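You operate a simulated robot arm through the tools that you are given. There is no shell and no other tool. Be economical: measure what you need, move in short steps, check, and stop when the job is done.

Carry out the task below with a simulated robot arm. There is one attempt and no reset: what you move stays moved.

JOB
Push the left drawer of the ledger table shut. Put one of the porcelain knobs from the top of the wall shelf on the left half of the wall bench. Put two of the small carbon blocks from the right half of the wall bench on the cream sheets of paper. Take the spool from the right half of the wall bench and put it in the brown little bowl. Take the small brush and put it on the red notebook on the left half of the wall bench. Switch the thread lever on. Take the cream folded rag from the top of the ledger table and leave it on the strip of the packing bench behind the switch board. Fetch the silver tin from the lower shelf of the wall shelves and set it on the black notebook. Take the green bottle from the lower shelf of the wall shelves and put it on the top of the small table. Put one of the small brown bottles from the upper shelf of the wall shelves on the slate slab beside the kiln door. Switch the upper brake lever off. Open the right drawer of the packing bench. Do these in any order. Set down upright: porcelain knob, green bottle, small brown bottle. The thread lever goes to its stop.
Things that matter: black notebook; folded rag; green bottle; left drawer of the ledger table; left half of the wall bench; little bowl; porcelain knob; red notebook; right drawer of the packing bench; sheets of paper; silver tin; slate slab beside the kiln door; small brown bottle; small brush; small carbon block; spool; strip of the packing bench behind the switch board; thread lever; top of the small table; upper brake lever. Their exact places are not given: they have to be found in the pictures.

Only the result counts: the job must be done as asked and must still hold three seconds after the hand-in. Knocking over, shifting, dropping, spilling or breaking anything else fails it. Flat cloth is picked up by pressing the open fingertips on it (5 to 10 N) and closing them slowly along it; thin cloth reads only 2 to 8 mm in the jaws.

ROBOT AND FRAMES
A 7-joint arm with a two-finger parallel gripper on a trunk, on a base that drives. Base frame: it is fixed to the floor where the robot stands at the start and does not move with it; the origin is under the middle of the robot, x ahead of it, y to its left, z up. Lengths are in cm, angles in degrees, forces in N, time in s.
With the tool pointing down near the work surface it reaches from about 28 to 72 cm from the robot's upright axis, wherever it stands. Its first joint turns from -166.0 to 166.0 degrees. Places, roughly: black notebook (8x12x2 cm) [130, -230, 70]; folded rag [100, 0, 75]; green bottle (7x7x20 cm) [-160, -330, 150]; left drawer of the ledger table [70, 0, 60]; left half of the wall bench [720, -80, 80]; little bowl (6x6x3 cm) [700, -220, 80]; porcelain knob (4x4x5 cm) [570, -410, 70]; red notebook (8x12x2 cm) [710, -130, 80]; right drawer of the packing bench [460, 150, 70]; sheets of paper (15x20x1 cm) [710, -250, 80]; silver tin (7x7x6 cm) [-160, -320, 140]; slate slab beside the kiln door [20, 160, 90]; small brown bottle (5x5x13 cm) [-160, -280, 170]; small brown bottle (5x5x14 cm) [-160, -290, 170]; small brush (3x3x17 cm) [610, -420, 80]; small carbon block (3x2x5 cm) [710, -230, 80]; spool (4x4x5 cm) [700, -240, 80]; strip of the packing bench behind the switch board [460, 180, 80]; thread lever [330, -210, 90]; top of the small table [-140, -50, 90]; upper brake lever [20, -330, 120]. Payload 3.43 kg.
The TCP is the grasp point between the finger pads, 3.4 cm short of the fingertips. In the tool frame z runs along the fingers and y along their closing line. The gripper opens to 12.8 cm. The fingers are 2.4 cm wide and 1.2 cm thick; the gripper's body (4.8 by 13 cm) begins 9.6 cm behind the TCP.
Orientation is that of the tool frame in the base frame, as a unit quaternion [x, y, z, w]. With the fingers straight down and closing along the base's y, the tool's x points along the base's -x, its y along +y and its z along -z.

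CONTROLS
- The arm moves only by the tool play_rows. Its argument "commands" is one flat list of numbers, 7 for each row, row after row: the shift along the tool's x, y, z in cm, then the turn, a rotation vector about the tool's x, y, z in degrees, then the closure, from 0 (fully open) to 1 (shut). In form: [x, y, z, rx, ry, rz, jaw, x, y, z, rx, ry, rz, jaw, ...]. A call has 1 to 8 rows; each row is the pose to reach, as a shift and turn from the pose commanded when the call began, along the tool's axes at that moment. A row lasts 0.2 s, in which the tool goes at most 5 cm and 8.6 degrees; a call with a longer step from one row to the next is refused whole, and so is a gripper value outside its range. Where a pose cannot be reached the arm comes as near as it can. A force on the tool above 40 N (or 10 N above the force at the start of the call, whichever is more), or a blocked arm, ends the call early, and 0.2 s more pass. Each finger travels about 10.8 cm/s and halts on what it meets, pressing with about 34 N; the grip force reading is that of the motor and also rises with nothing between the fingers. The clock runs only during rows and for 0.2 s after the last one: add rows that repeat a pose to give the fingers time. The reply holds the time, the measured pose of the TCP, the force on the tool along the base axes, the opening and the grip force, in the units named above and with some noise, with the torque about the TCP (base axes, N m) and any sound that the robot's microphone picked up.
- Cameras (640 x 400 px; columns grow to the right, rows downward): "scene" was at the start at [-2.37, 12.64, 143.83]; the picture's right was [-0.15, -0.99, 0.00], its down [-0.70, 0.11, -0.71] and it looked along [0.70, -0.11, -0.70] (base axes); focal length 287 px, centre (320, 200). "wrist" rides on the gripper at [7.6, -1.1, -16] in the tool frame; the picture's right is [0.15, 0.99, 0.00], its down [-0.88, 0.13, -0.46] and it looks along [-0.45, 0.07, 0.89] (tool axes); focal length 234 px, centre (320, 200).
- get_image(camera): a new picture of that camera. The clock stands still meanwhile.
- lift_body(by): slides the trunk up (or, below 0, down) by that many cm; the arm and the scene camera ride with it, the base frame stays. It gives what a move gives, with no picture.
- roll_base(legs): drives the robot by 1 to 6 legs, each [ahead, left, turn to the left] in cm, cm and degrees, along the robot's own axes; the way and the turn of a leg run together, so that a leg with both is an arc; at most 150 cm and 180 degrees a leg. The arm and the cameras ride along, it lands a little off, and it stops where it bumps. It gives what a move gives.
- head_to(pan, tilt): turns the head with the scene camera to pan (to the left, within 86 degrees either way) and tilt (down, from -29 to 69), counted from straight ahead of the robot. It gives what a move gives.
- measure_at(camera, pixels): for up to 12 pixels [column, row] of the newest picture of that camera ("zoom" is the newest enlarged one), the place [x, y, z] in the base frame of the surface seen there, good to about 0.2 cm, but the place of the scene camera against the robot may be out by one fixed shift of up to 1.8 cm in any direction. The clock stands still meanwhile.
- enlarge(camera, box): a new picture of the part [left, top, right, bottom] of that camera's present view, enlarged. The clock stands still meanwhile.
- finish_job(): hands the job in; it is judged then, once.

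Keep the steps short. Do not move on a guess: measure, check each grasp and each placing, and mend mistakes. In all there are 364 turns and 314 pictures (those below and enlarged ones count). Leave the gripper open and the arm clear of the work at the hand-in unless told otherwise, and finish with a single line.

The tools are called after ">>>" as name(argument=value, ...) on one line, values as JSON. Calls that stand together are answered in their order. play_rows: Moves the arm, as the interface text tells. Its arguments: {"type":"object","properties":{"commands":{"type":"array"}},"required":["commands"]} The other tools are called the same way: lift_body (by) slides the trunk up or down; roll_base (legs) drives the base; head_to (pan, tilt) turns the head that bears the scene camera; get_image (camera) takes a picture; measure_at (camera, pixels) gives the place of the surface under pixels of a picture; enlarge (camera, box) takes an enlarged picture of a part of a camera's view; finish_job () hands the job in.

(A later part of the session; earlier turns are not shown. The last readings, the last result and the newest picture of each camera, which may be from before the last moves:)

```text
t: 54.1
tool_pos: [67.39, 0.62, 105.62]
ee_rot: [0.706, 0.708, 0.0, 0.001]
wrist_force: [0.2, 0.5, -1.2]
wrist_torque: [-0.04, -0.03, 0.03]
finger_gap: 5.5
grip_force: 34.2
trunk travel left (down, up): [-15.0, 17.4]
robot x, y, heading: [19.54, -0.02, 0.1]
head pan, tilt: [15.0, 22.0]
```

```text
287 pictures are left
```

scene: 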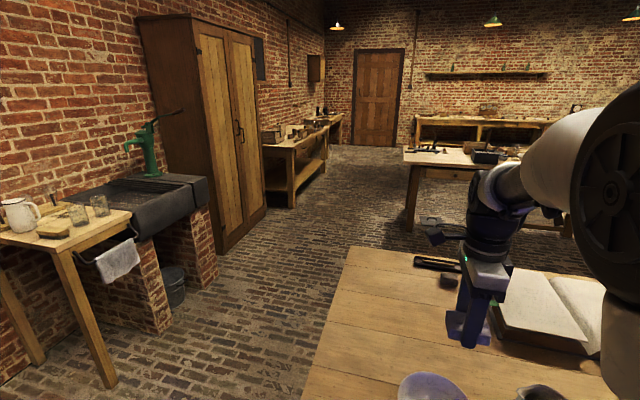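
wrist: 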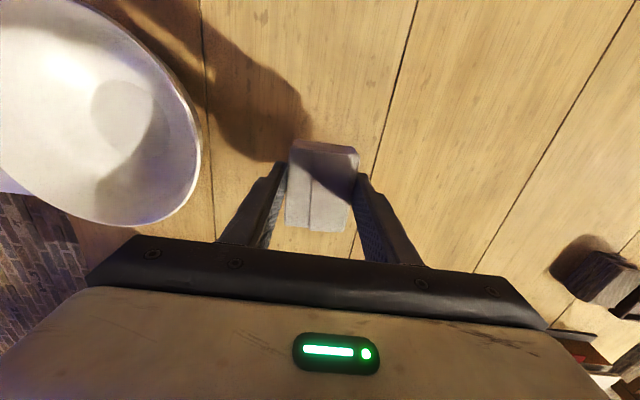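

>>> measure_at(camera="scene", pixels=[[114, 383], [215, 285], [253, 225], [290, 207], [327, 172], [345, 250], [250, 350], [300, 300], [410, 230], [295, 148], [322, 135], [437, 222]])

>>> enlarge(camera="scene", box=[230, 90, 390, 210])

```text
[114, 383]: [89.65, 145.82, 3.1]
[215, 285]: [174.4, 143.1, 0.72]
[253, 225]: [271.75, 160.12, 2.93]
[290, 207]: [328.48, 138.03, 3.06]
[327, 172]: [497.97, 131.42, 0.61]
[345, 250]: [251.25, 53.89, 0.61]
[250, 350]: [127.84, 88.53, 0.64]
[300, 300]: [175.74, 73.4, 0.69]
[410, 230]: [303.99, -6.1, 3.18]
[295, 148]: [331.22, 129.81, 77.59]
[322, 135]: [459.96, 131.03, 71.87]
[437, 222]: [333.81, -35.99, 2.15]
```

```text
3.33 times, centred on (310, 150) of scene
```

zoom: 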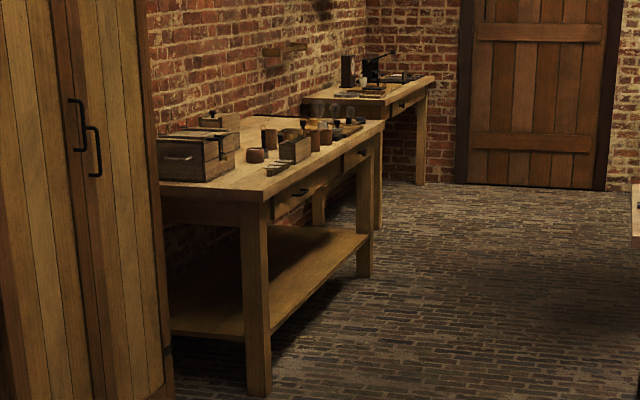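

Route: corridor at y≈85 is clear up to x≈450. Strafe left and drive ahead, then turn to face the bench.

>>> roll_base(legs=[[-5, 40, 0], [0, 40, 0], [140, 0, 0], [150, 0, 0], [115, 0, 0], [0, 0, 90]])

>>> head_to(pan=0, tilt=40)

>>> get_image(camera="scene")

```text
t: 85.5
tool_pos: [418.39, 127.92, 105.7]
ee_rot: [-0.005, 1.0, 0.0, 0.001]
wrist_force: [0.2, -0.1, -1.0]
wrist_torque: [0.01, 0.0, -0.01]
finger_gap: 5.45
grip_force: 34.0
trunk travel left (down, up): [-15.0, 17.4]
robot x, y, heading: [419.19, 80.62, 90.2]
head pan, tilt: [15.0, 22.0]
```

```text
t: 86.3
tool_pos: [418.27, 127.69, 105.57]
ee_rot: [-0.004, 1.0, 0.001, 0.0]
wrist_force: [-0.1, -0.5, -0.7]
wrist_torque: [0.01, 0.03, 0.01]
finger_gap: 5.45
grip_force: 34.2
trunk travel left (down, up): [-15.0, 17.4]
robot x, y, heading: [419.08, 80.31, 90.6]
head pan, tilt: [0.0, 40.0]
```

```text
285 pictures are left
```

scene: 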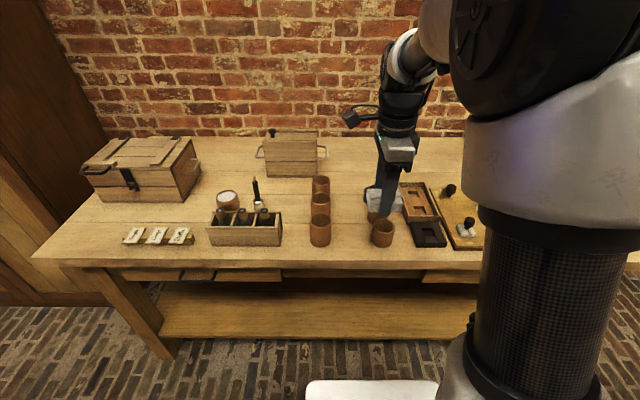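

The rag is still held. The switch board appears at right (455,215). Strafe right 40 cm and look again.

>>> roll_base(legs=[[0, -45, 0]])

>>> get_image(camera="scene")

```text
t: 91.2
tool_pos: [463.28, 128.03, 105.62]
ee_rot: [-0.004, 1.0, 0.001, -0.001]
wrist_force: [-0.3, -0.7, -0.4]
wrist_torque: [0.0, 0.02, -0.01]
finger_gap: 5.48
grip_force: 34.0
trunk travel left (down, up): [-15.0, 17.4]
robot x, y, heading: [464.2, 80.72, 90.8]
head pan, tilt: [0.0, 40.0]
```

```text
284 pictures are left
```

scene: 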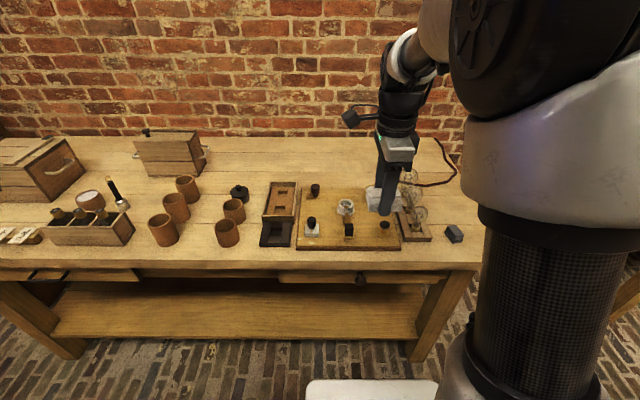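

>>> measure_at(camera="scene", pixels=[[300, 245], [310, 187], [398, 248], [375, 188], [300, 160], [340, 150], [330, 170], [270, 185], [360, 282], [330, 275], [430, 275], [380, 135]])

>>> enlarge(camera="scene", box=[240, 120, 480, 290])

```text
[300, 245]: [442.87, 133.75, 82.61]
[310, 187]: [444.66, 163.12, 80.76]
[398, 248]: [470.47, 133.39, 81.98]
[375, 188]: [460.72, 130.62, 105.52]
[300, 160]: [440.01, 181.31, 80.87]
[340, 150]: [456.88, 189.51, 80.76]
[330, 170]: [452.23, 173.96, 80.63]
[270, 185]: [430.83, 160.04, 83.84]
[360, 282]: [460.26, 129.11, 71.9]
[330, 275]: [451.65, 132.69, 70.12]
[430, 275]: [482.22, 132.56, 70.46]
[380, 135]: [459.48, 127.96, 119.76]
```

```text
2.35 times, centred on (360, 205) of scene
```

zoom: 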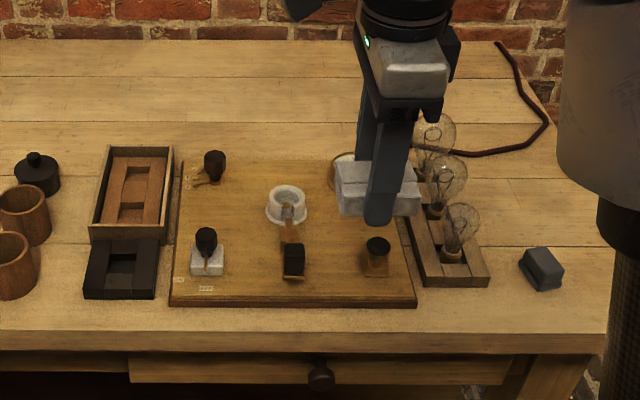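

The switch board spans x 443–470, y 134–163; bench top ≈80; strip behind is y 163–198. I'll drive 20 ahead and then place the rag at about (452,172).

>>> measure_at(camera="scene", pixels=[[300, 335], [300, 320], [420, 355], [55, 350], [316, 188], [345, 187], [345, 255], [345, 262]])

>>> roll_base(legs=[[20, 8, 0]])

>>> get_image(camera="wrist")

```text
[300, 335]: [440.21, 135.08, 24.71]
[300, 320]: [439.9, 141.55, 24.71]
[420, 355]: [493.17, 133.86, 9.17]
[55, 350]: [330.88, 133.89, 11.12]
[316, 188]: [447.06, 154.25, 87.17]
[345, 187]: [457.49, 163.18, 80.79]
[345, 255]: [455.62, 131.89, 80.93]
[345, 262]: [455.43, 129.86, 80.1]
```

```text
t: 92.8
tool_pos: [454.88, 148.1, 105.45]
ee_rot: [-0.006, 1.0, 0.001, 0.001]
wrist_force: [-1.4, 0.6, -0.7]
wrist_torque: [-0.01, -0.01, 0.0]
finger_gap: 5.47
grip_force: 34.0
trunk travel left (down, up): [-15.0, 17.4]
robot x, y, heading: [456.18, 100.42, 90.7]
head pan, tilt: [0.0, 40.0]
```

```text
282 pictures are left
```

wrist: 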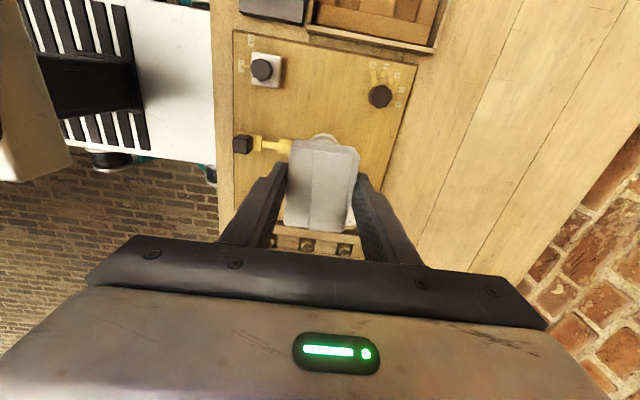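

>>> measure_at(camera="wrist", pixels=[[400, 120], [425, 120], [450, 160], [480, 100], [570, 140], [380, 90], [360, 60], [420, 60]])

```text
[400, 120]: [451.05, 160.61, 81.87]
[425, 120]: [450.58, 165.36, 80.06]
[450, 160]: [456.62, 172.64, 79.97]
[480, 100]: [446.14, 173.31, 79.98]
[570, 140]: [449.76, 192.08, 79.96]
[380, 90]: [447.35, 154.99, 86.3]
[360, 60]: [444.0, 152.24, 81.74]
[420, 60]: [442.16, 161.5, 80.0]
```

Board back edge y≈162, bench z 80.0. Moving the rag to (452,171.5), then lowering to TCP z≈83.7.

>>> play_rows(commands=[0.4, 3, 0, 0, 0, 0, 1, 0.8, 6, 0, 0, 0, 0, 1, 1.2, 9, 0, 0, 0, 0, 1, 1.6, 12, 0, 0, 0, 0, 1, 2, 15, 0, 0, 0, 0, 1, 2.4, 18, 0, 0, 0, 0, 1, 2.9, 21, 0, 0, 0, 0, 1, 2.9, 23.4, 0, 0, 0, 0, 1])

>>> play_rows(commands=[0, 0, 3, 0, 0, 0, 1, 0, 0, 6, 0, 0, 0, 1, 0, 0, 9, 0, 0, 0, 1, 0, 0, 12, 0, 0, 0, 1, 0, 0, 15, 0, 0, 0, 1, 0, 0, 18, 0, 0, 0, 1, 0, 0, 20, 0, 0, 0, 1, 0, 0, 21.3, 0, 0, 0, 1])

>>> get_image(camera="wrist")

```text
t: 94.7
tool_pos: [451.68, 170.18, 105.33]
ee_rot: [-0.005, 1.0, 0.001, 0.0]
wrist_force: [0.3, -0.7, -0.3]
wrist_torque: [0.05, -0.03, -0.01]
finger_gap: 5.46
grip_force: 33.9
out of reach, approached as far as the arm can: row 8
trunk travel left (down, up): [-15.0, 17.4]
robot x, y, heading: [456.4, 100.7, 90.5]
head pan, tilt: [0.0, 40.0]
```

```text
t: 96.5
tool_pos: [451.94, 170.28, 84.11]
ee_rot: [-0.006, 1.0, 0.001, -0.001]
wrist_force: [0.2, -0.4, 0.8]
wrist_torque: [-0.01, 0.02, 0.01]
finger_gap: 5.48
grip_force: 33.9
trunk travel left (down, up): [-15.0, 17.4]
robot x, y, heading: [455.83, 100.6, 90.8]
head pan, tilt: [0.0, 40.0]
```

```text
281 pictures are left
```

wrist: 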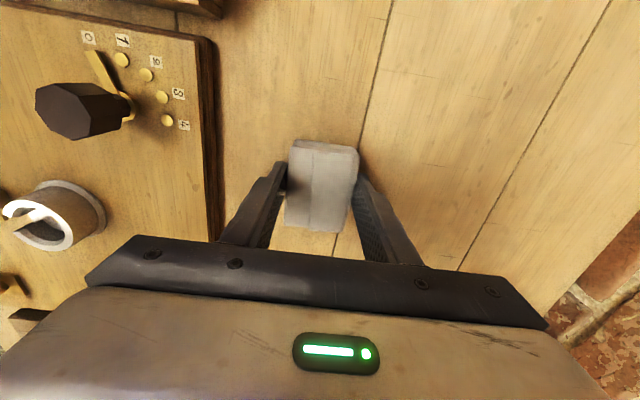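

Clear of the board. Lowering to contact and opening to about 7.5 cm.

>>> play_rows(commands=[0, 0.5, 0.3, 0, 0, 0, 1, 0, 1, 0.6, 0, 0, 0, 1, 0, 1, 0.7, 0, 0, 0, 0.5, 0, 1, 0.7, 0, 0, 0, 0.42, 0, 1, 0.7, 0, 0, 0, 0.42])

>>> play_rows(commands=[0, 0, -2, 0, 0, 0, 0.42, 0, 0, -5, 0, 0, 0, 0.42, 0, 0, -9, 0, 0, 0, 0.42, 0, 0, -13, 0, 0, 0, 0.42, 0, 0, -17, 0, 0, 0, 0.42, 0, 0, -21, 0, 0, 0, 0.42])

>>> get_image(camera="wrist")

```text
t: 97.7
tool_pos: [451.91, 171.27, 83.37]
ee_rot: [-0.006, 1.0, 0.002, 0.0]
wrist_force: [0.7, 2.4, 4.8]
wrist_torque: [-0.16, 0.02, 0.0]
finger_gap: 7.25
grip_force: 0.0
trunk travel left (down, up): [-15.0, 17.4]
robot x, y, heading: [456.24, 100.38, 90.7]
head pan, tilt: [0.0, 40.0]
```

```text
t: 99.0
tool_pos: [451.87, 170.74, 104.32]
ee_rot: [-0.006, 1.0, 0.001, 0.0]
wrist_force: [-0.7, -0.6, -0.3]
wrist_torque: [0.04, 0.01, 0.02]
finger_gap: 7.42
grip_force: 0.1
out of reach, approached as far as the arm can: row 6
trunk travel left (down, up): [-15.0, 17.4]
robot x, y, heading: [456.07, 100.72, 90.6]
head pan, tilt: [0.0, 40.0]
```

```text
280 pictures are left
```

wrist: 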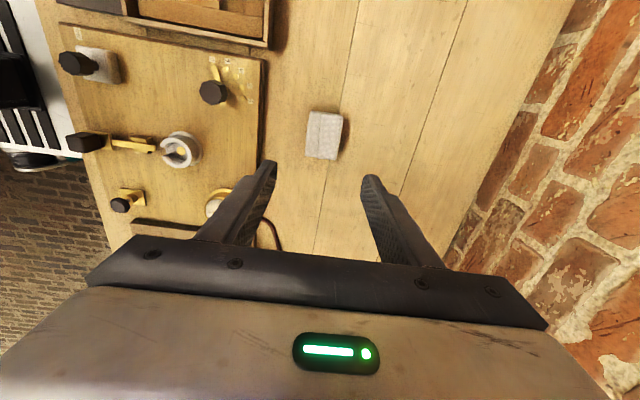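

The rag lies on the strip. Next the right drawer knob (scene ≈ (460,129,72)). I pull the arm in, back up and look at the drawer.

>>> play_rows(commands=[0, -4, -1, 0, 0, 0, 0, 0, -8, -1, 0, 0, 0, 0, 0, -12, -1, 0, 0, 0, 0, 0, -16, -1, 0, 0, 0, 0, 0, -20, -1, 0, 0, 0, 0, 0, -24, -1, 0, 0, 0, 0])

>>> roll_base(legs=[[-36, -4, 0]])

>>> get_image(camera="scene")

```text
t: 100.5
tool_pos: [452.32, 146.71, 105.16]
ee_rot: [-0.006, 1.0, 0.001, 0.0]
wrist_force: [1.3, 0.6, 0.7]
wrist_torque: [-0.02, -0.01, 0.01]
finger_gap: 12.77
grip_force: 0.0
trunk travel left (down, up): [-15.0, 17.4]
robot x, y, heading: [455.99, 100.83, 90.4]
head pan, tilt: [0.0, 40.0]
```

```text
t: 102.8
tool_pos: [456.66, 110.68, 105.23]
ee_rot: [-0.007, 1.0, 0.001, 0.001]
wrist_force: [0.0, -0.6, 0.6]
wrist_torque: [-0.02, -0.01, -0.04]
finger_gap: 12.83
grip_force: 0.1
trunk travel left (down, up): [-15.0, 17.4]
robot x, y, heading: [460.34, 64.77, 90.7]
head pan, tilt: [0.0, 40.0]
```

```text
279 pictures are left
```

scene: 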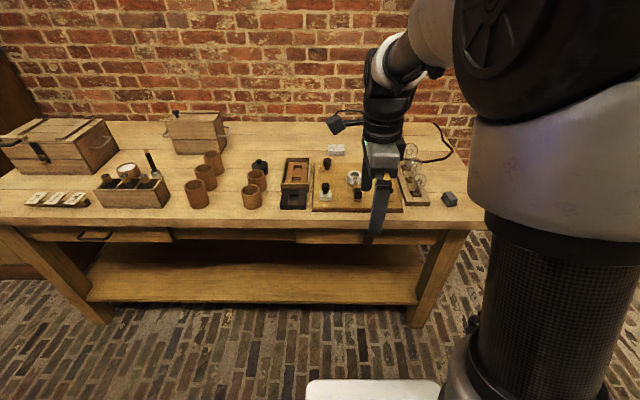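

I turn the tool back 90° and then pitch it forward to grip the knob from the front.

>>> play_rows(commands=[0, 0, 0, 0, 0, -8, 0, 0, 0, 0, 0, 0, -16, 0, 0, 0, 0, 0, 0, -24, 0, 0, 0, 0, 0, 0, -32, 0, 0, 0, 0, 0, 0, -40, 0, 0, 0, 0, 0, 0, -48, 0, 0, 0, 0, 0, 0, -56, 0, 0, 0, 0, 0, 0, -64, 0])

>>> play_rows(commands=[0, 0, 0, 0, 0, -8, 0, 0, 0, 0, 0, 0, -16, 0, 0, 0, 0, 0, 0, -25, 0])

>>> get_image(camera="scene")

```text
t: 104.6
tool_pos: [456.78, 110.74, 105.18]
ee_rot: [-0.535, 0.845, 0.001, 0.001]
wrist_force: [0.5, 0.5, 0.3]
wrist_torque: [0.0, 0.01, 0.01]
finger_gap: 12.81
grip_force: 0.0
trunk travel left (down, up): [-15.0, 17.4]
robot x, y, heading: [460.4, 64.45, 90.7]
head pan, tilt: [0.0, 40.0]
```

```text
refused: row 3 steps farther than a row can; nothing moved
```

```text
278 pictures are left
```

scene: 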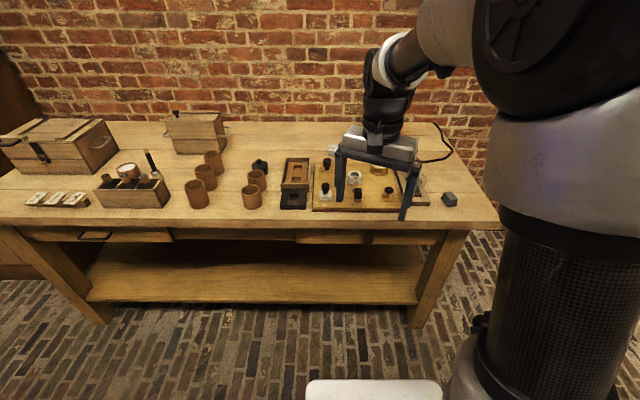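

>>> play_rows(commands=[0, 0, 0, 0, 0, -8.5, 0, 0, 0, 0, 0, 0, -17, 0, 0, 0, 0, 0, 0, -25.3, 0])

>>> enlarge(camera="scene", box=[290, 180, 490, 305])

```text
t: 105.4
tool_pos: [456.66, 110.8, 105.26]
ee_rot: [0.709, -0.706, 0.0, -0.001]
wrist_force: [-0.1, -0.6, -0.1]
wrist_torque: [0.03, -0.01, -0.01]
finger_gap: 12.8
grip_force: 0.0
trunk travel left (down, up): [-15.0, 17.4]
robot x, y, heading: [460.39, 64.67, 90.6]
head pan, tilt: [0.0, 40.0]
```

```text
3.20 times, centred on (390, 242) of scene
```

zoom: 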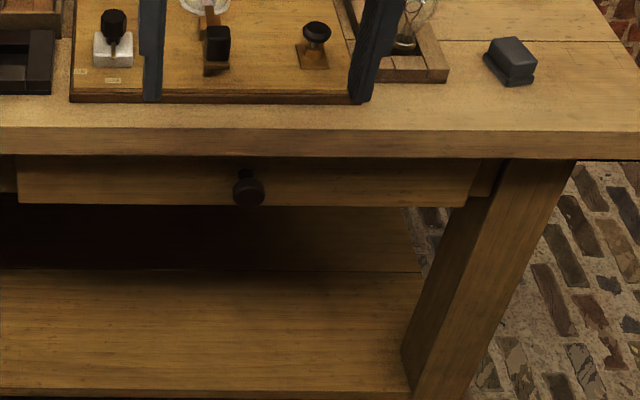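

>>> measure_at(camera="zoom", pixels=[[247, 190], [255, 183], [240, 198], [246, 174], [200, 180], [330, 180], [240, 140], [465, 180], [25, 175]])

>>> play_rows(commands=[0, -1.5, 0, 0, -8.5, 0, 0, 0, -3, 0, 0, -17, 0, 0, 0, -3.4, 0, 0, -25.5, 0, 0, 0, -3.4, 0, 0, -34, 0, 0, 0, -3.4, 0, 0, -42.5, 0, 0, 0, -3.4, 0, 0, -51, 0, 0, 0, -3.4, 0, 0, -59.5, 0, 0, 0, -3.4, 0, 0, -68, 0, 0])

```text
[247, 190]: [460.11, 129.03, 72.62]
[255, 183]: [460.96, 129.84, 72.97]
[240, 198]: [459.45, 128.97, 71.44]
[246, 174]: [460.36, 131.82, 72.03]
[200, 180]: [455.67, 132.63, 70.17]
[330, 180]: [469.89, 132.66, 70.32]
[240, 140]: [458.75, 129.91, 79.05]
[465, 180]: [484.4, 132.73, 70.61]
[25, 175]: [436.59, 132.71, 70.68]
```

```text
t: 107.2
tool_pos: [459.98, 115.96, 107.0]
ee_rot: [0.586, -0.586, -0.396, -0.396]
wrist_force: [-0.1, -0.3, 0.3]
wrist_torque: [-0.03, 0.01, 0.0]
finger_gap: 12.8
grip_force: 0.0
out of reach, approached as far as the arm can: row 7, 8
trunk travel left (down, up): [-15.0, 17.4]
robot x, y, heading: [460.38, 64.67, 90.4]
head pan, tilt: [0.0, 40.0]
```

Knob at about (460.3,129.7,71.3) after correcting the scene shift. Lowering the forward-pitched tool in front of the knob.

>>> play_rows(commands=[4.04, 0, 1.35, 0, 0, 0, 0, 8.08, 0, 2.7, 0, 0, 0, 0, 12.1, 0, 4.05, 0, 0, 0, 0, 16.15, 0, 5.4, 0, 0, 0, 0, 20.2, 0, 6.75, 0, 0, 0, 0, 24.2, 0, 8.1, 0, 0, 0, 0, 28.3, 0, 9.45, 0, 0, 0, 0, 32.3, 0, 10.8, 0, 0, 0, 0])

>>> get_image(camera="wrist")

```text
t: 109.0
tool_pos: [459.98, 114.04, 73.1]
ee_rot: [0.586, -0.586, -0.396, -0.396]
wrist_force: [0.4, -0.9, 0.1]
wrist_torque: [-0.02, 0.02, -0.01]
finger_gap: 12.8
grip_force: 0.1
out of reach, approached as far as the arm can: row 1, 2, 3, 4
trunk travel left (down, up): [-15.0, 17.4]
robot x, y, heading: [460.53, 64.74, 90.7]
head pan, tilt: [0.0, 40.0]
```

```text
276 pictures are left
```

wrist: 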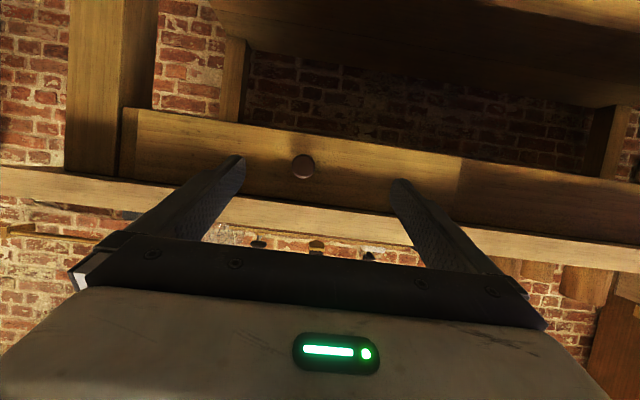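

>>> measure_at(camera="wrist", pixels=[[303, 166], [303, 157], [295, 166], [312, 166], [330, 180], [350, 210]])

```text
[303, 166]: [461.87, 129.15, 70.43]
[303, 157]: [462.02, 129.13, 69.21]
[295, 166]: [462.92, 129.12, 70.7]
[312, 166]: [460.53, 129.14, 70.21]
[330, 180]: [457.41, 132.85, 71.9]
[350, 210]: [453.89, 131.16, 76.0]
```

Wrist shows the knob centre at (461.8, 129.1–132.8, 70.5). Advancing with the fingers around it, then closing.

>>> play_rows(commands=[0, -1.8, 1, 0, 0, 0, 0.3, -1, -1.8, 4, 0, 0, 0, 0.4, -2, -1.8, 7.5, 0, 0, 0, 0.5, -3, -1.8, 11, 0, 0, 0, 0.5, -3.5, -1.8, 13, 0, 0, 0, 0.5, -3.7, -1.8, 13.8, 0, 0, 0, 0.5])

>>> get_image(camera="wrist")

```text
t: 110.4
tool_pos: [461.9, 128.2, 71.38]
ee_rot: [-0.586, 0.586, 0.396, 0.396]
wrist_force: [-0.4, -0.9, 0.5]
wrist_torque: [-0.01, -0.01, -0.03]
finger_gap: 6.42
grip_force: 0.1
trunk travel left (down, up): [-15.0, 17.4]
robot x, y, heading: [460.93, 64.37, 90.2]
head pan, tilt: [0.0, 40.0]
```

```text
275 pictures are left
```

wrist: 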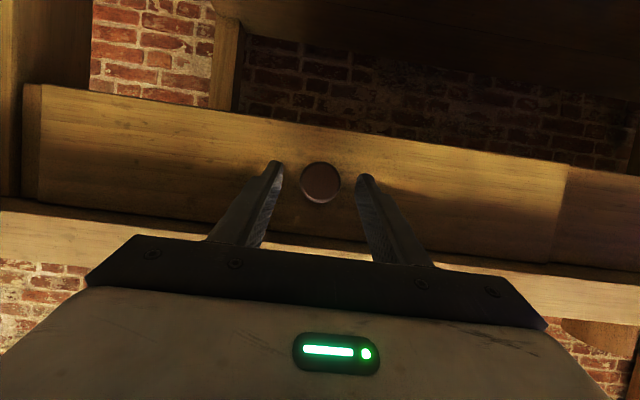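

Knob centred between the fingers. Close and pull gently.

>>> play_rows(commands=[0, 0, 0.3, 0, 0, 0, 0.7, 0, 0, 0.3, 0, 0, 0, 0.9, 0, 0, 0.3, 0, 0, 0, 1, 0, 0, 0.3, 0, 0, 0, 1, 0.3, 0, -0.6, 0, 0, 0, 1, 0.8, 0, -1.7, 0, 0, 0, 1, 1.2, 0, -3, 0, 0, 0, 1])

>>> play_rows(commands=[0.6, 0, -1.5, 0, 0, 0, 1, 1.2, 0, -3, 0, 0, 0, 1, 1.8, 0, -4.5, 0, 0, 0, 1, 2.4, 0, -6, 0, 0, 0, 1, 3.0, 0, -7.5, 0, 0, 0, 1, 3.6, 0, -9, 0, 0, 0, 1, 4.2, 0, -10.5, 0, 0, 0, 1, 4.8, 0, -12, 0, 0, 0, 1])

>>> get_image(camera="wrist")

>>> get_image(camera="scene")

```text
t: 112.0
tool_pos: [461.91, 124.72, 71.16]
ee_rot: [-0.586, 0.587, 0.394, 0.396]
wrist_force: [1.3, 0.3, -6.3]
wrist_torque: [0.56, 0.02, -0.08]
finger_gap: 3.34
grip_force: 45.4
trunk travel left (down, up): [-15.0, 17.4]
robot x, y, heading: [460.53, 64.5, 90.6]
head pan, tilt: [0.0, 40.0]
```

```text
t: 113.8
tool_pos: [461.81, 111.98, 71.25]
ee_rot: [-0.587, 0.587, 0.394, 0.395]
wrist_force: [4.4, 0.2, -17.3]
wrist_torque: [0.02, -0.03, -0.18]
finger_gap: 3.34
grip_force: 45.0
trunk travel left (down, up): [-15.0, 17.4]
robot x, y, heading: [460.21, 64.27, 90.6]
head pan, tilt: [0.0, 40.0]
```

```text
274 pictures are left
```

wrist: 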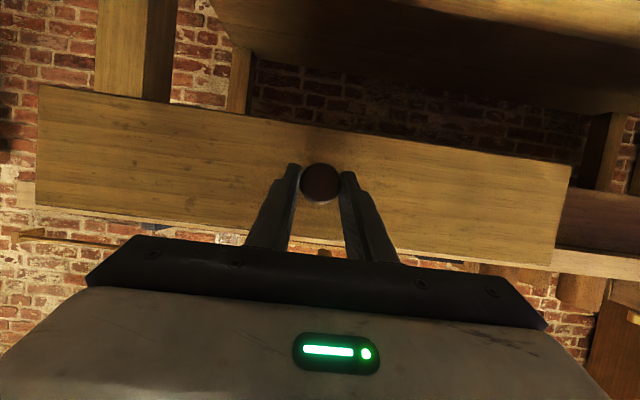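

```text
273 pictures are left
```

scene: 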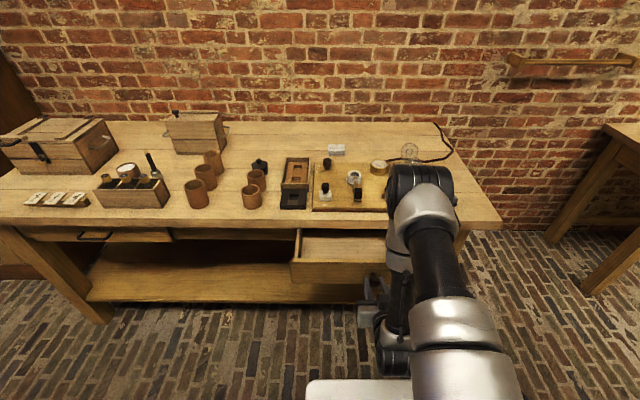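

Drawer is open 16.5 cm. Pull up to 4 cm more to be sure, then release.

>>> play_rows(commands=[0.4, 0, -0.9, 0, 0, 0, 1, 0.75, 0, -1.85, 0, 0, 0, 1, 1.1, 0, -2.8, 0, 0, 0, 1, 1.5, 0, -3.7, 0, 0, 0, 1])

>>> measure_at(camera="scene", pixels=[[320, 265]])

```text
t: 114.8
tool_pos: [461.89, 107.94, 71.17]
ee_rot: [-0.587, 0.587, 0.395, 0.395]
wrist_force: [6.2, 1.0, -16.0]
wrist_torque: [-0.84, -0.01, -0.16]
finger_gap: 3.35
grip_force: 45.4
trunk travel left (down, up): [-15.0, 17.4]
robot x, y, heading: [460.67, 64.33, 90.7]
head pan, tilt: [0.0, 40.0]
```

```text
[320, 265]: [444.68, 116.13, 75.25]
```

Open 20 cm. Release and back off by driving back.

>>> play_rows(commands=[0, 0, 0, 0, 0, 0, 0.8, 0, 0, 0, 0, 0, 0, 0.6, 0, 0, 0, 0, 0, 0, 0.4, 0, 0, 0, 0, 0, 0, 0.3])

>>> roll_base(legs=[[-25, 0, 0]])

>>> get_image(camera="scene")

```text
t: 115.8
tool_pos: [461.85, 107.97, 71.31]
ee_rot: [-0.586, 0.586, 0.395, 0.396]
wrist_force: [-0.8, -0.2, -0.8]
wrist_torque: [0.02, 0.01, -0.01]
finger_gap: 8.97
grip_force: 0.0
trunk travel left (down, up): [-15.0, 17.4]
robot x, y, heading: [460.81, 64.39, 90.6]
head pan, tilt: [0.0, 40.0]
```

```text
t: 117.6
tool_pos: [462.14, 82.84, 71.33]
ee_rot: [0.586, -0.586, -0.395, -0.396]
wrist_force: [0.4, 1.1, -0.3]
wrist_torque: [0.01, -0.02, 0.02]
finger_gap: 8.96
grip_force: 0.1
trunk travel left (down, up): [-15.0, 17.4]
robot x, y, heading: [460.72, 39.46, 90.5]
head pan, tilt: [0.0, 40.0]
```

```text
272 pictures are left
```

scene: 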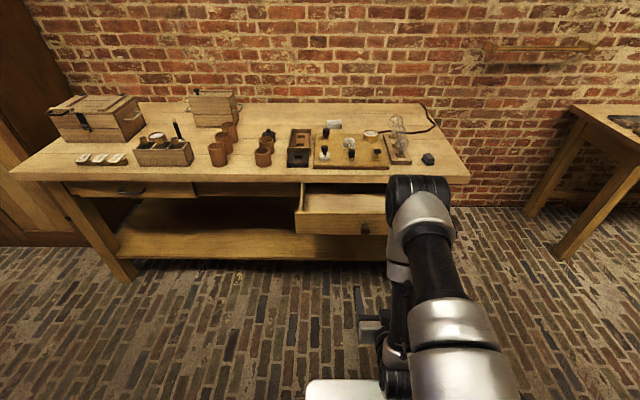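

Drawer open and rag in place. Straightening the tool upward, then turn right 90° to face the wall bench.

>>> play_rows(commands=[-4, 0, 0, 0, 8.5, 0, 0, -8, 0, 0, 0, 17, 0, 0, -12, 0, 0, 0, 25.5, 0, 0, -16, 0, 0, 0, 34, 0, 0, -20, 0, 0, 0, 42.5, 0, 0, -24, 0, 1, 0, 51, 0, 0, -28, 0, 2, 0, 59.5, 0, 0, -32, 0, 3, 0, 68, 0, 0])

>>> roll_base(legs=[[0, 0, -90]])

>>> head_to(pan=-15, tilt=22)

>>> get_image(camera="scene")

```text
t: 119.4
tool_pos: [462.08, 97.57, 99.84]
ee_rot: [0.707, -0.707, 0.0, 0.001]
wrist_force: [-0.4, 0.7, -0.4]
wrist_torque: [0.02, 0.0, 0.01]
finger_gap: 12.8
grip_force: 0.2
trunk travel left (down, up): [-15.0, 17.4]
robot x, y, heading: [460.9, 39.08, 90.6]
head pan, tilt: [0.0, 40.0]
```

```text
t: 123.7
tool_pos: [518.84, 38.33, 99.88]
ee_rot: [-0.002, 1.0, -0.001, 0.0]
wrist_force: [-0.2, -0.4, -0.6]
wrist_torque: [0.01, -0.02, 0.0]
finger_gap: 12.8
grip_force: 0.0
trunk travel left (down, up): [-15.0, 17.4]
robot x, y, heading: [460.59, 39.67, 0.7]
head pan, tilt: [0.0, 40.0]
```

```text
t: 124.5
tool_pos: [518.86, 38.35, 99.87]
ee_rot: [-0.002, 1.0, 0.0, 0.001]
wrist_force: [-0.4, 0.0, 0.3]
wrist_torque: [-0.04, -0.01, 0.02]
finger_gap: 12.8
grip_force: 0.1
trunk travel left (down, up): [-15.0, 17.4]
robot x, y, heading: [461.03, 39.45, 0.9]
head pan, tilt: [-15.0, 22.0]
```

```text
271 pictures are left
```

scene: 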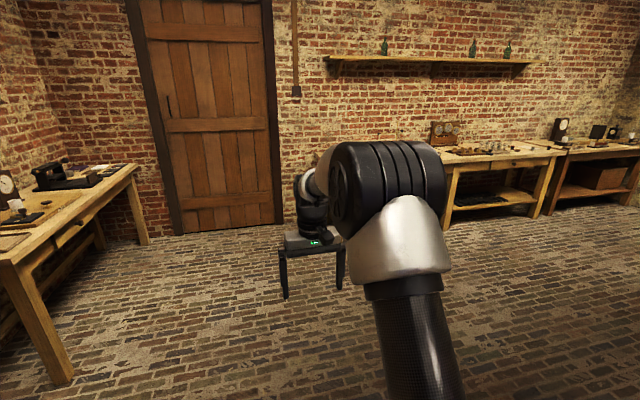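

>>> measure_at(camera="scene", pixels=[[447, 215], [550, 212], [520, 160], [600, 150], [470, 155], [445, 155], [560, 130], [630, 200], [400, 280], [600, 240]])

>>> head_to(pan=-50, tilt=22)

>>> get_image(camera="scene")

```text
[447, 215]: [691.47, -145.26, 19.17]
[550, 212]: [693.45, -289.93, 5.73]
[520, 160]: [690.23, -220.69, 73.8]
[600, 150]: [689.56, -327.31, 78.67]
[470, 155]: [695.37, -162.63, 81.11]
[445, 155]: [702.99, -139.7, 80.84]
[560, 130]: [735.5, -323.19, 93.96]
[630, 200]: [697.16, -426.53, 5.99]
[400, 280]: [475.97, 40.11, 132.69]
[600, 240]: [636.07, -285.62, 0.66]
```

```text
t: 125.5
tool_pos: [518.91, 38.35, 99.97]
ee_rot: [-0.002, 1.0, 0.0, 0.001]
wrist_force: [0.1, 0.3, -0.8]
wrist_torque: [-0.03, 0.0, -0.01]
finger_gap: 12.79
grip_force: 0.0
trunk travel left (down, up): [-15.0, 17.4]
robot x, y, heading: [460.72, 39.23, 1.0]
head pan, tilt: [-50.0, 22.0]
```

```text
270 pictures are left
```

scene: 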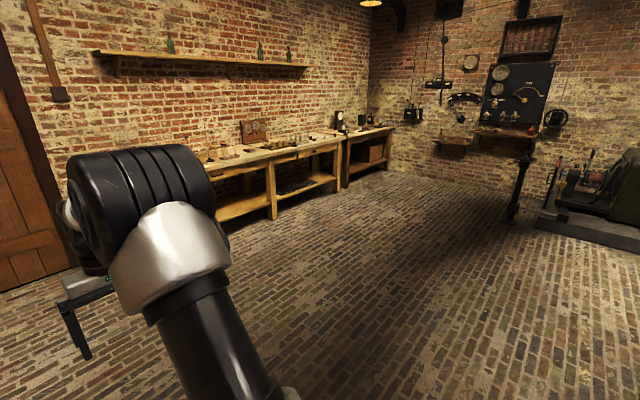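

Floor to the wall bench is clear. Drive in front of its right half.

>>> play_rows(commands=[4, 0, -2, 0, 0, 0, 0, 8, 0, -4, 0, 0, 0, 0, 12, 0, -6, 0, 0, 0, 0])

>>> roll_base(legs=[[148, 0, -0.9], [0, -140, 0], [0, -135, 0], [35, 0, 0]])

>>> head_to(pan=0, tilt=42)

>>> get_image(camera="scene")

```text
t: 126.3
tool_pos: [506.82, 38.43, 105.85]
ee_rot: [-0.002, 1.0, 0.0, 0.001]
wrist_force: [1.0, 0.1, 1.0]
wrist_torque: [0.0, 0.05, 0.01]
finger_gap: 12.82
grip_force: 0.0
trunk travel left (down, up): [-15.0, 17.4]
robot x, y, heading: [460.42, 39.4, 0.6]
head pan, tilt: [-50.0, 22.0]
```

```text
t: 161.6
tool_pos: [686.73, -237.3, 105.87]
ee_rot: [0.014, 1.0, 0.0, 0.001]
wrist_force: [0.6, 0.5, 0.3]
wrist_torque: [0.03, 0.01, 0.02]
finger_gap: 12.79
grip_force: 0.2
trunk travel left (down, up): [-15.0, 17.4]
robot x, y, heading: [640.44, -235.17, -0.6]
head pan, tilt: [-50.0, 22.0]
```

```text
t: 162.8
tool_pos: [686.79, -237.39, 105.88]
ee_rot: [0.013, 1.0, 0.001, 0.002]
wrist_force: [0.8, -0.3, 0.6]
wrist_torque: [0.02, -0.02, -0.03]
finger_gap: 12.79
grip_force: 0.0
trunk travel left (down, up): [-15.0, 17.4]
robot x, y, heading: [640.56, -234.86, -0.6]
head pan, tilt: [0.0, 42.0]
```

```text
269 pictures are left
```

scene: 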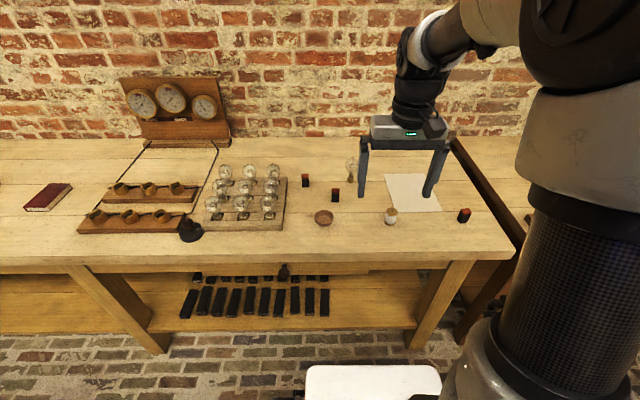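

I see bowl (323,217), spool (390,216), carbon blocks (306,181),(335,195),(464,215), paper (415,195). Zoom and measure.

>>> enlarge(camera="scene", box=[285, 140, 485, 265])

>>> measure_at(camera="zoom", pixels=[[65, 128], [160, 165], [572, 235], [338, 225], [338, 245], [122, 245], [122, 230], [330, 140], [490, 220], [380, 150], [215, 80], [30, 250]])

```text
3.20 times, centred on (385, 202) of scene
```

zoom: 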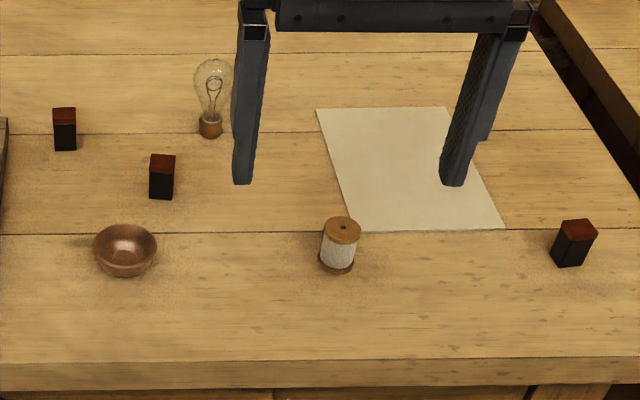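

```text
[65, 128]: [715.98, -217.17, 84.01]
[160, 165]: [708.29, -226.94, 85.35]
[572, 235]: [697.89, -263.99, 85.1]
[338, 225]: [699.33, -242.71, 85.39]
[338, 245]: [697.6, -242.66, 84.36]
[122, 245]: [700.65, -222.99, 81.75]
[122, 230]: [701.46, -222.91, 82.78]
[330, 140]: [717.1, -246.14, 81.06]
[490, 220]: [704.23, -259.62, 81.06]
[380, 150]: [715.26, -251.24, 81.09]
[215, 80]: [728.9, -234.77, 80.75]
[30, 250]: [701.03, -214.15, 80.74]
```

>>> get_image(camera="wrist")

```text
267 pictures are left
```

wrist: 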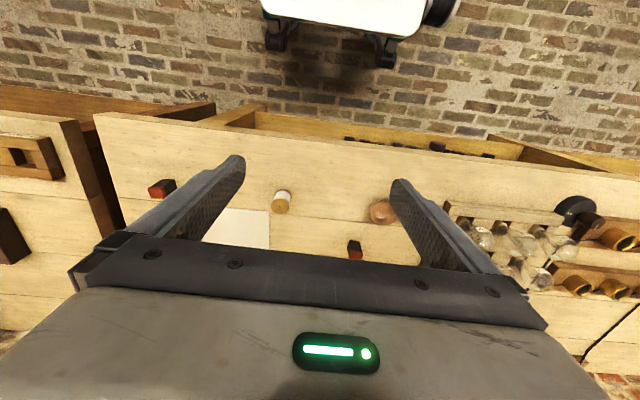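

>>> measure_at(camera="wrist", pixels=[[281, 209], [272, 207], [290, 209], [282, 195], [160, 190], [355, 247], [382, 208], [373, 210], [382, 222], [382, 199], [250, 230], [300, 170]])

>>> enlarge(camera="wrist", box=[260, 170, 420, 270])

```text
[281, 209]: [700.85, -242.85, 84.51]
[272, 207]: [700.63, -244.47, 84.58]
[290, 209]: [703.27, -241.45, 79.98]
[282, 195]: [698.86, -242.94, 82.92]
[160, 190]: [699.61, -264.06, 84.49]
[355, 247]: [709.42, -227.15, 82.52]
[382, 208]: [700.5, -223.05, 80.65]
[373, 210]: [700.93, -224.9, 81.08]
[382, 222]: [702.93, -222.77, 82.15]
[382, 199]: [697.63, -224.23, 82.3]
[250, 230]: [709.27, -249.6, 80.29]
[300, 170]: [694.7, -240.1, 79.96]
```

```text
4.00 times, centred on (340, 220) of wrist
```

zoom: 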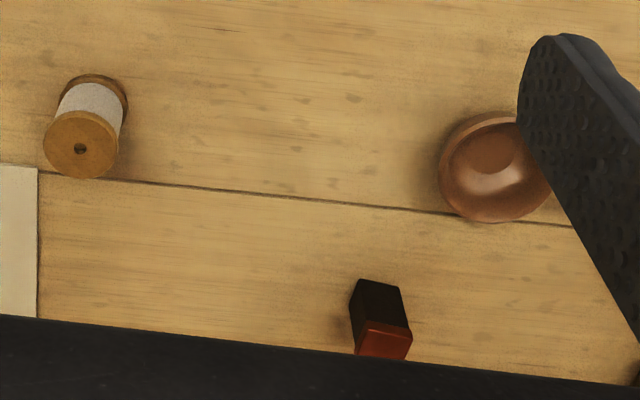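

Spool centre (700.7,−243.0), top 84.5; bowl centre (700.4,−222.8), rim ≈82.5; bench 80.0. Going down around the spool.

>>> play_rows(commands=[-4.5, -1.8, 0, 0, 0, 0, 0.2, -9, -3.5, 0, 0, 0, 0, 0.4, -13.5, -5.2, 0, 0, 0, 0, 0.45, -14.05, -5.24, 4.5, 0, 0, 0, 0.45, -14.05, -5.24, 9, 0, 0, 0, 0.45, -14.05, -5.24, 13.5, 0, 0, 0, 0.45, -14.05, -5.24, 17, 0, 0, 0, 0.45])

>>> get_image(camera="wrist")

```text
t: 164.4
tool_pos: [700.68, -242.98, 88.58]
ee_rot: [0.013, 1.0, -0.001, 0.001]
wrist_force: [1.0, -0.7, -0.6]
wrist_torque: [-0.01, -0.03, 0.0]
finger_gap: 7.04
grip_force: 0.0
trunk travel left (down, up): [-15.0, 17.4]
robot x, y, heading: [640.56, -234.7, -0.8]
head pan, tilt: [0.0, 42.0]
```

```text
265 pictures are left
```

wrist: 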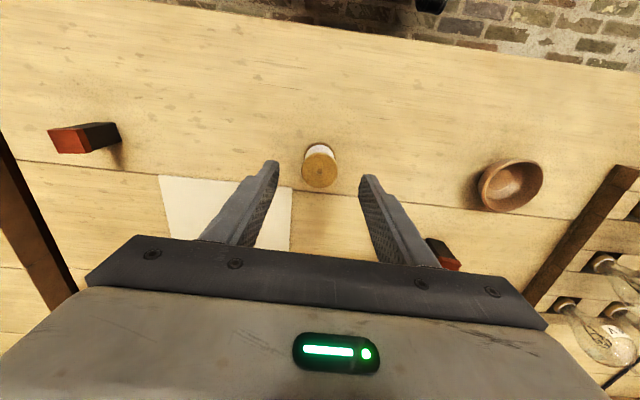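

Centred on the spool. Descend and close.

>>> play_rows(commands=[0, 0, 2.5, 0, 0, 0, 0.45, 0, 0, 4.7, 0, 0, 0, 0.45, 0, 0, 4.7, 0, 0, 0, 0.6, 0, 0, 4.7, 0, 0, 0, 0.8, 0, 0, 4.7, 0, 0, 0, 1, 0, 0, 4.7, 0, 0, 0, 1])

>>> play_rows(commands=[0, 0, -0.5, 0, 0, 0, 1, 0, 0, -1.5, 0, 0, 0, 1, 0, 0, -3, 0, 0, 0, 1, 0, 0, -5, 0, 0, 0, 1, 0, 0, -7.5, 0, 0, 0, 1, 0, 0, -9, 0, 0, 0, 1])

>>> get_image(camera="wrist")

```text
t: 165.8
tool_pos: [700.75, -242.87, 84.05]
ee_rot: [0.013, 1.0, 0.0, 0.001]
wrist_force: [0.1, -0.5, -0.2]
wrist_torque: [0.01, -0.01, 0.02]
finger_gap: 3.17
grip_force: 33.9
trunk travel left (down, up): [-15.0, 17.4]
robot x, y, heading: [641.02, -235.24, -1.0]
head pan, tilt: [0.0, 42.0]
```

```text
t: 167.2
tool_pos: [700.66, -242.91, 93.15]
ee_rot: [0.013, 1.0, -0.001, 0.001]
wrist_force: [0.0, -0.3, -0.2]
wrist_torque: [0.0, -0.01, 0.01]
finger_gap: 3.17
grip_force: 33.6
trunk travel left (down, up): [-15.0, 17.4]
robot x, y, heading: [640.53, -234.82, -0.6]
head pan, tilt: [0.0, 42.0]
```

```text
264 pictures are left
```

wrist: 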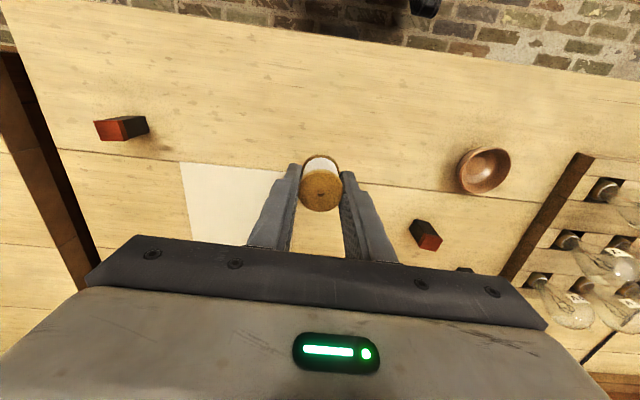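

Spool held. Measuring the bowl again from here.

>>> measure_at(camera="wrist", pixels=[[459, 165], [510, 158], [488, 150], [477, 193], [484, 170], [475, 178], [490, 182], [493, 165]])

```text
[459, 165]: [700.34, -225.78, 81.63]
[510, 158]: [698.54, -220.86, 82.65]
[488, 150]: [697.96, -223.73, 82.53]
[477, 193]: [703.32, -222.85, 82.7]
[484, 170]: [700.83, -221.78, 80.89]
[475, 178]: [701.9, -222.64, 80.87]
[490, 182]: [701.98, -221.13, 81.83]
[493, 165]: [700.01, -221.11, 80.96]
```

The fingertips would hit the rim, so I set the spool back and regrip it 1.5 cm higher.

>>> play_rows(commands=[0, 0, 3, 0, 0, 0, 1, 0, 0, 6, 0, 0, 0, 1, 0, 0, 8.2, 0, 0, 0, 1, 0, 0, 9.05, 0, 0, 0, 1, 0, 0, 9.05, 0, 0, 0, 0.7, 0, 0, 9.05, 0, 0, 0, 0.62, 0, 0, 8.3, 0, 0, 0, 0.62, 0, 0, 7.5, 0, 0, 0, 0.62])

>>> play_rows(commands=[0, 0, 0, 0, 0, 0, 0.75, 0, 0, 0, 0, 0, 0, 0.9, 0, 0, 0, 0, 0, 0, 1, 0, 0, 0, 0, 0, 0, 1, 0, 0, -1, 0, 0, 0, 1, 0, 0, -3, 0, 0, 0, 1, 0, 0, -5, 0, 0, 0, 1])

>>> get_image(camera="wrist")

```text
t: 169.0
tool_pos: [700.68, -242.9, 85.6]
ee_rot: [0.014, 1.0, 0.0, 0.001]
wrist_force: [0.1, 0.0, -1.6]
wrist_torque: [0.0, 0.0, 0.01]
finger_gap: 4.86
grip_force: 0.1
trunk travel left (down, up): [-15.0, 17.4]
robot x, y, heading: [640.68, -234.67, -0.8]
head pan, tilt: [0.0, 42.0]
```

```text
t: 170.6
tool_pos: [700.76, -242.9, 90.72]
ee_rot: [0.013, 1.0, 0.0, 0.0]
wrist_force: [-0.3, 0.6, 0.1]
wrist_torque: [-0.01, 0.05, -0.03]
finger_gap: 3.19
grip_force: 34.4
trunk travel left (down, up): [-15.0, 17.4]
robot x, y, heading: [640.53, -234.65, -1.1]
head pan, tilt: [0.0, 42.0]
```

```text
263 pictures are left
```

wrist: 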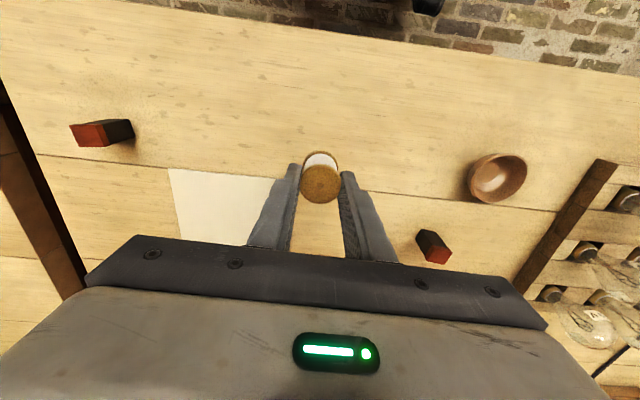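

Moving the spool over the bowl centre (700.5,−223).

>>> play_rows(commands=[0.15, 4, -1, 0, 0, 0, 1, 0.3, 8, -1, 0, 0, 0, 1, 0.45, 12, -1, 0, 0, 0, 1, 0.6, 16, -1, 0, 0, 0, 1, 0.77, 19.9, -1, 0, 0, 0, 1, 0.77, 19.9, 0, 0, 0, 0, 1])

>>> enlarge(camera="wrist", box=[240, 110, 400, 250])

```text
t: 172.0
tool_pos: [700.43, -222.9, 90.68]
ee_rot: [0.014, 1.0, -0.002, 0.001]
wrist_force: [0.3, -0.8, 0.4]
wrist_torque: [-0.02, 0.0, 0.0]
finger_gap: 3.21
grip_force: 33.9
trunk travel left (down, up): [-15.0, 17.4]
robot x, y, heading: [640.74, -234.93, -0.6]
head pan, tilt: [0.0, 42.0]
```

```text
2.86 times, centred on (320, 180) of wrist
```

zoom: 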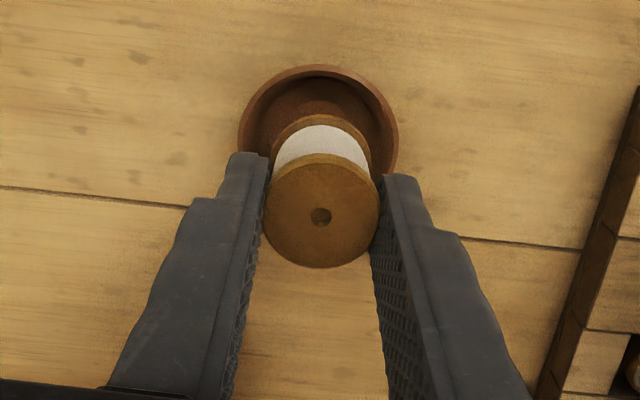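

Centred. Lowering slowly to the bowl floor.

>>> play_rows(commands=[0, 0, 1.5, 0, 0, 0, 1, 0, 0, 2.8, 0, 0, 0, 1, 0, 0, 3.4, 0, 0, 0, 1, 0, 0, 3.7, 0, 0, 0, 1])

>>> play_rows(commands=[0, 0, 0.15, 0, 0, 0, 1, 0, 0, 0.3, 0, 0, 0, 1])

```text
t: 173.0
tool_pos: [700.44, -222.98, 87.05]
ee_rot: [0.014, 1.0, -0.002, 0.001]
wrist_force: [0.1, -0.2, -1.2]
wrist_torque: [-0.01, 0.04, 0.04]
finger_gap: 3.16
grip_force: 33.8
trunk travel left (down, up): [-15.0, 17.4]
robot x, y, heading: [640.54, -235.05, -0.8]
head pan, tilt: [0.0, 42.0]
```

```text
t: 173.6
tool_pos: [700.4, -223.08, 86.75]
ee_rot: [0.013, 1.0, 0.0, 0.001]
wrist_force: [-0.3, -0.8, 0.0]
wrist_torque: [-0.03, 0.01, -0.02]
finger_gap: 3.17
grip_force: 33.7
trunk travel left (down, up): [-15.0, 17.4]
robot x, y, heading: [640.72, -235.23, -0.8]
head pan, tilt: [0.0, 42.0]
```

>>> play_rows(commands=[0, 0, 0.15, 0, 0, 0, 1, 0, 0, 0.3, 0, 0, 0, 1, 0, 0, 0.3, 0, 0, 0, 1])

```text
t: 174.4
tool_pos: [700.43, -223.0, 86.39]
ee_rot: [0.013, 1.0, -0.001, 0.001]
wrist_force: [1.2, 0.5, -0.4]
wrist_torque: [-0.03, 0.0, 0.0]
finger_gap: 3.17
grip_force: 34.0
trunk travel left (down, up): [-15.0, 17.4]
robot x, y, heading: [640.97, -235.24, -0.9]
head pan, tilt: [0.0, 42.0]
```

Tips are just above the rim; release here with a small opening, then rise.

>>> play_rows(commands=[0, 0, 0, 0, 0, 0, 0.72, 0, 0, 0, 0, 0, 0, 0.66, 0, 0, 0, 0, 0, 0, 0.62, 0, 0, -2, 0, 0, 0, 0.62, 0, 0, -5, 0, 0, 0, 0.5, 0, 0, -9, 0, 0, 0, 0.3, 0, 0, -11, 0, 0, 0, 0.3])

>>> get_image(camera="wrist")

```text
t: 176.0
tool_pos: [700.38, -222.93, 97.43]
ee_rot: [0.013, 1.0, 0.001, 0.001]
wrist_force: [-0.1, 0.8, -0.3]
wrist_torque: [0.0, -0.01, -0.03]
finger_gap: 8.97
grip_force: 0.1
trunk travel left (down, up): [-15.0, 17.4]
robot x, y, heading: [640.5, -234.97, -0.8]
head pan, tilt: [0.0, 42.0]
```

```text
261 pictures are left
```

wrist: 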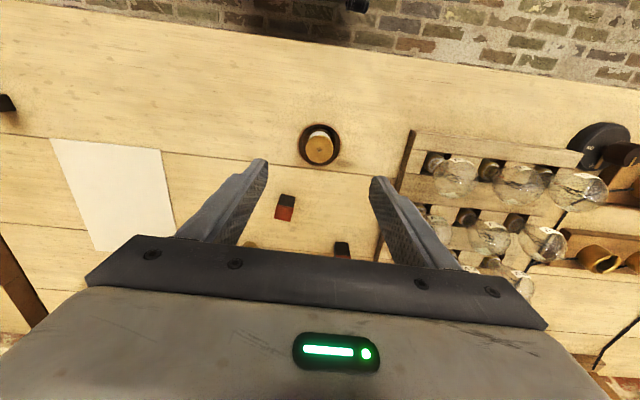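

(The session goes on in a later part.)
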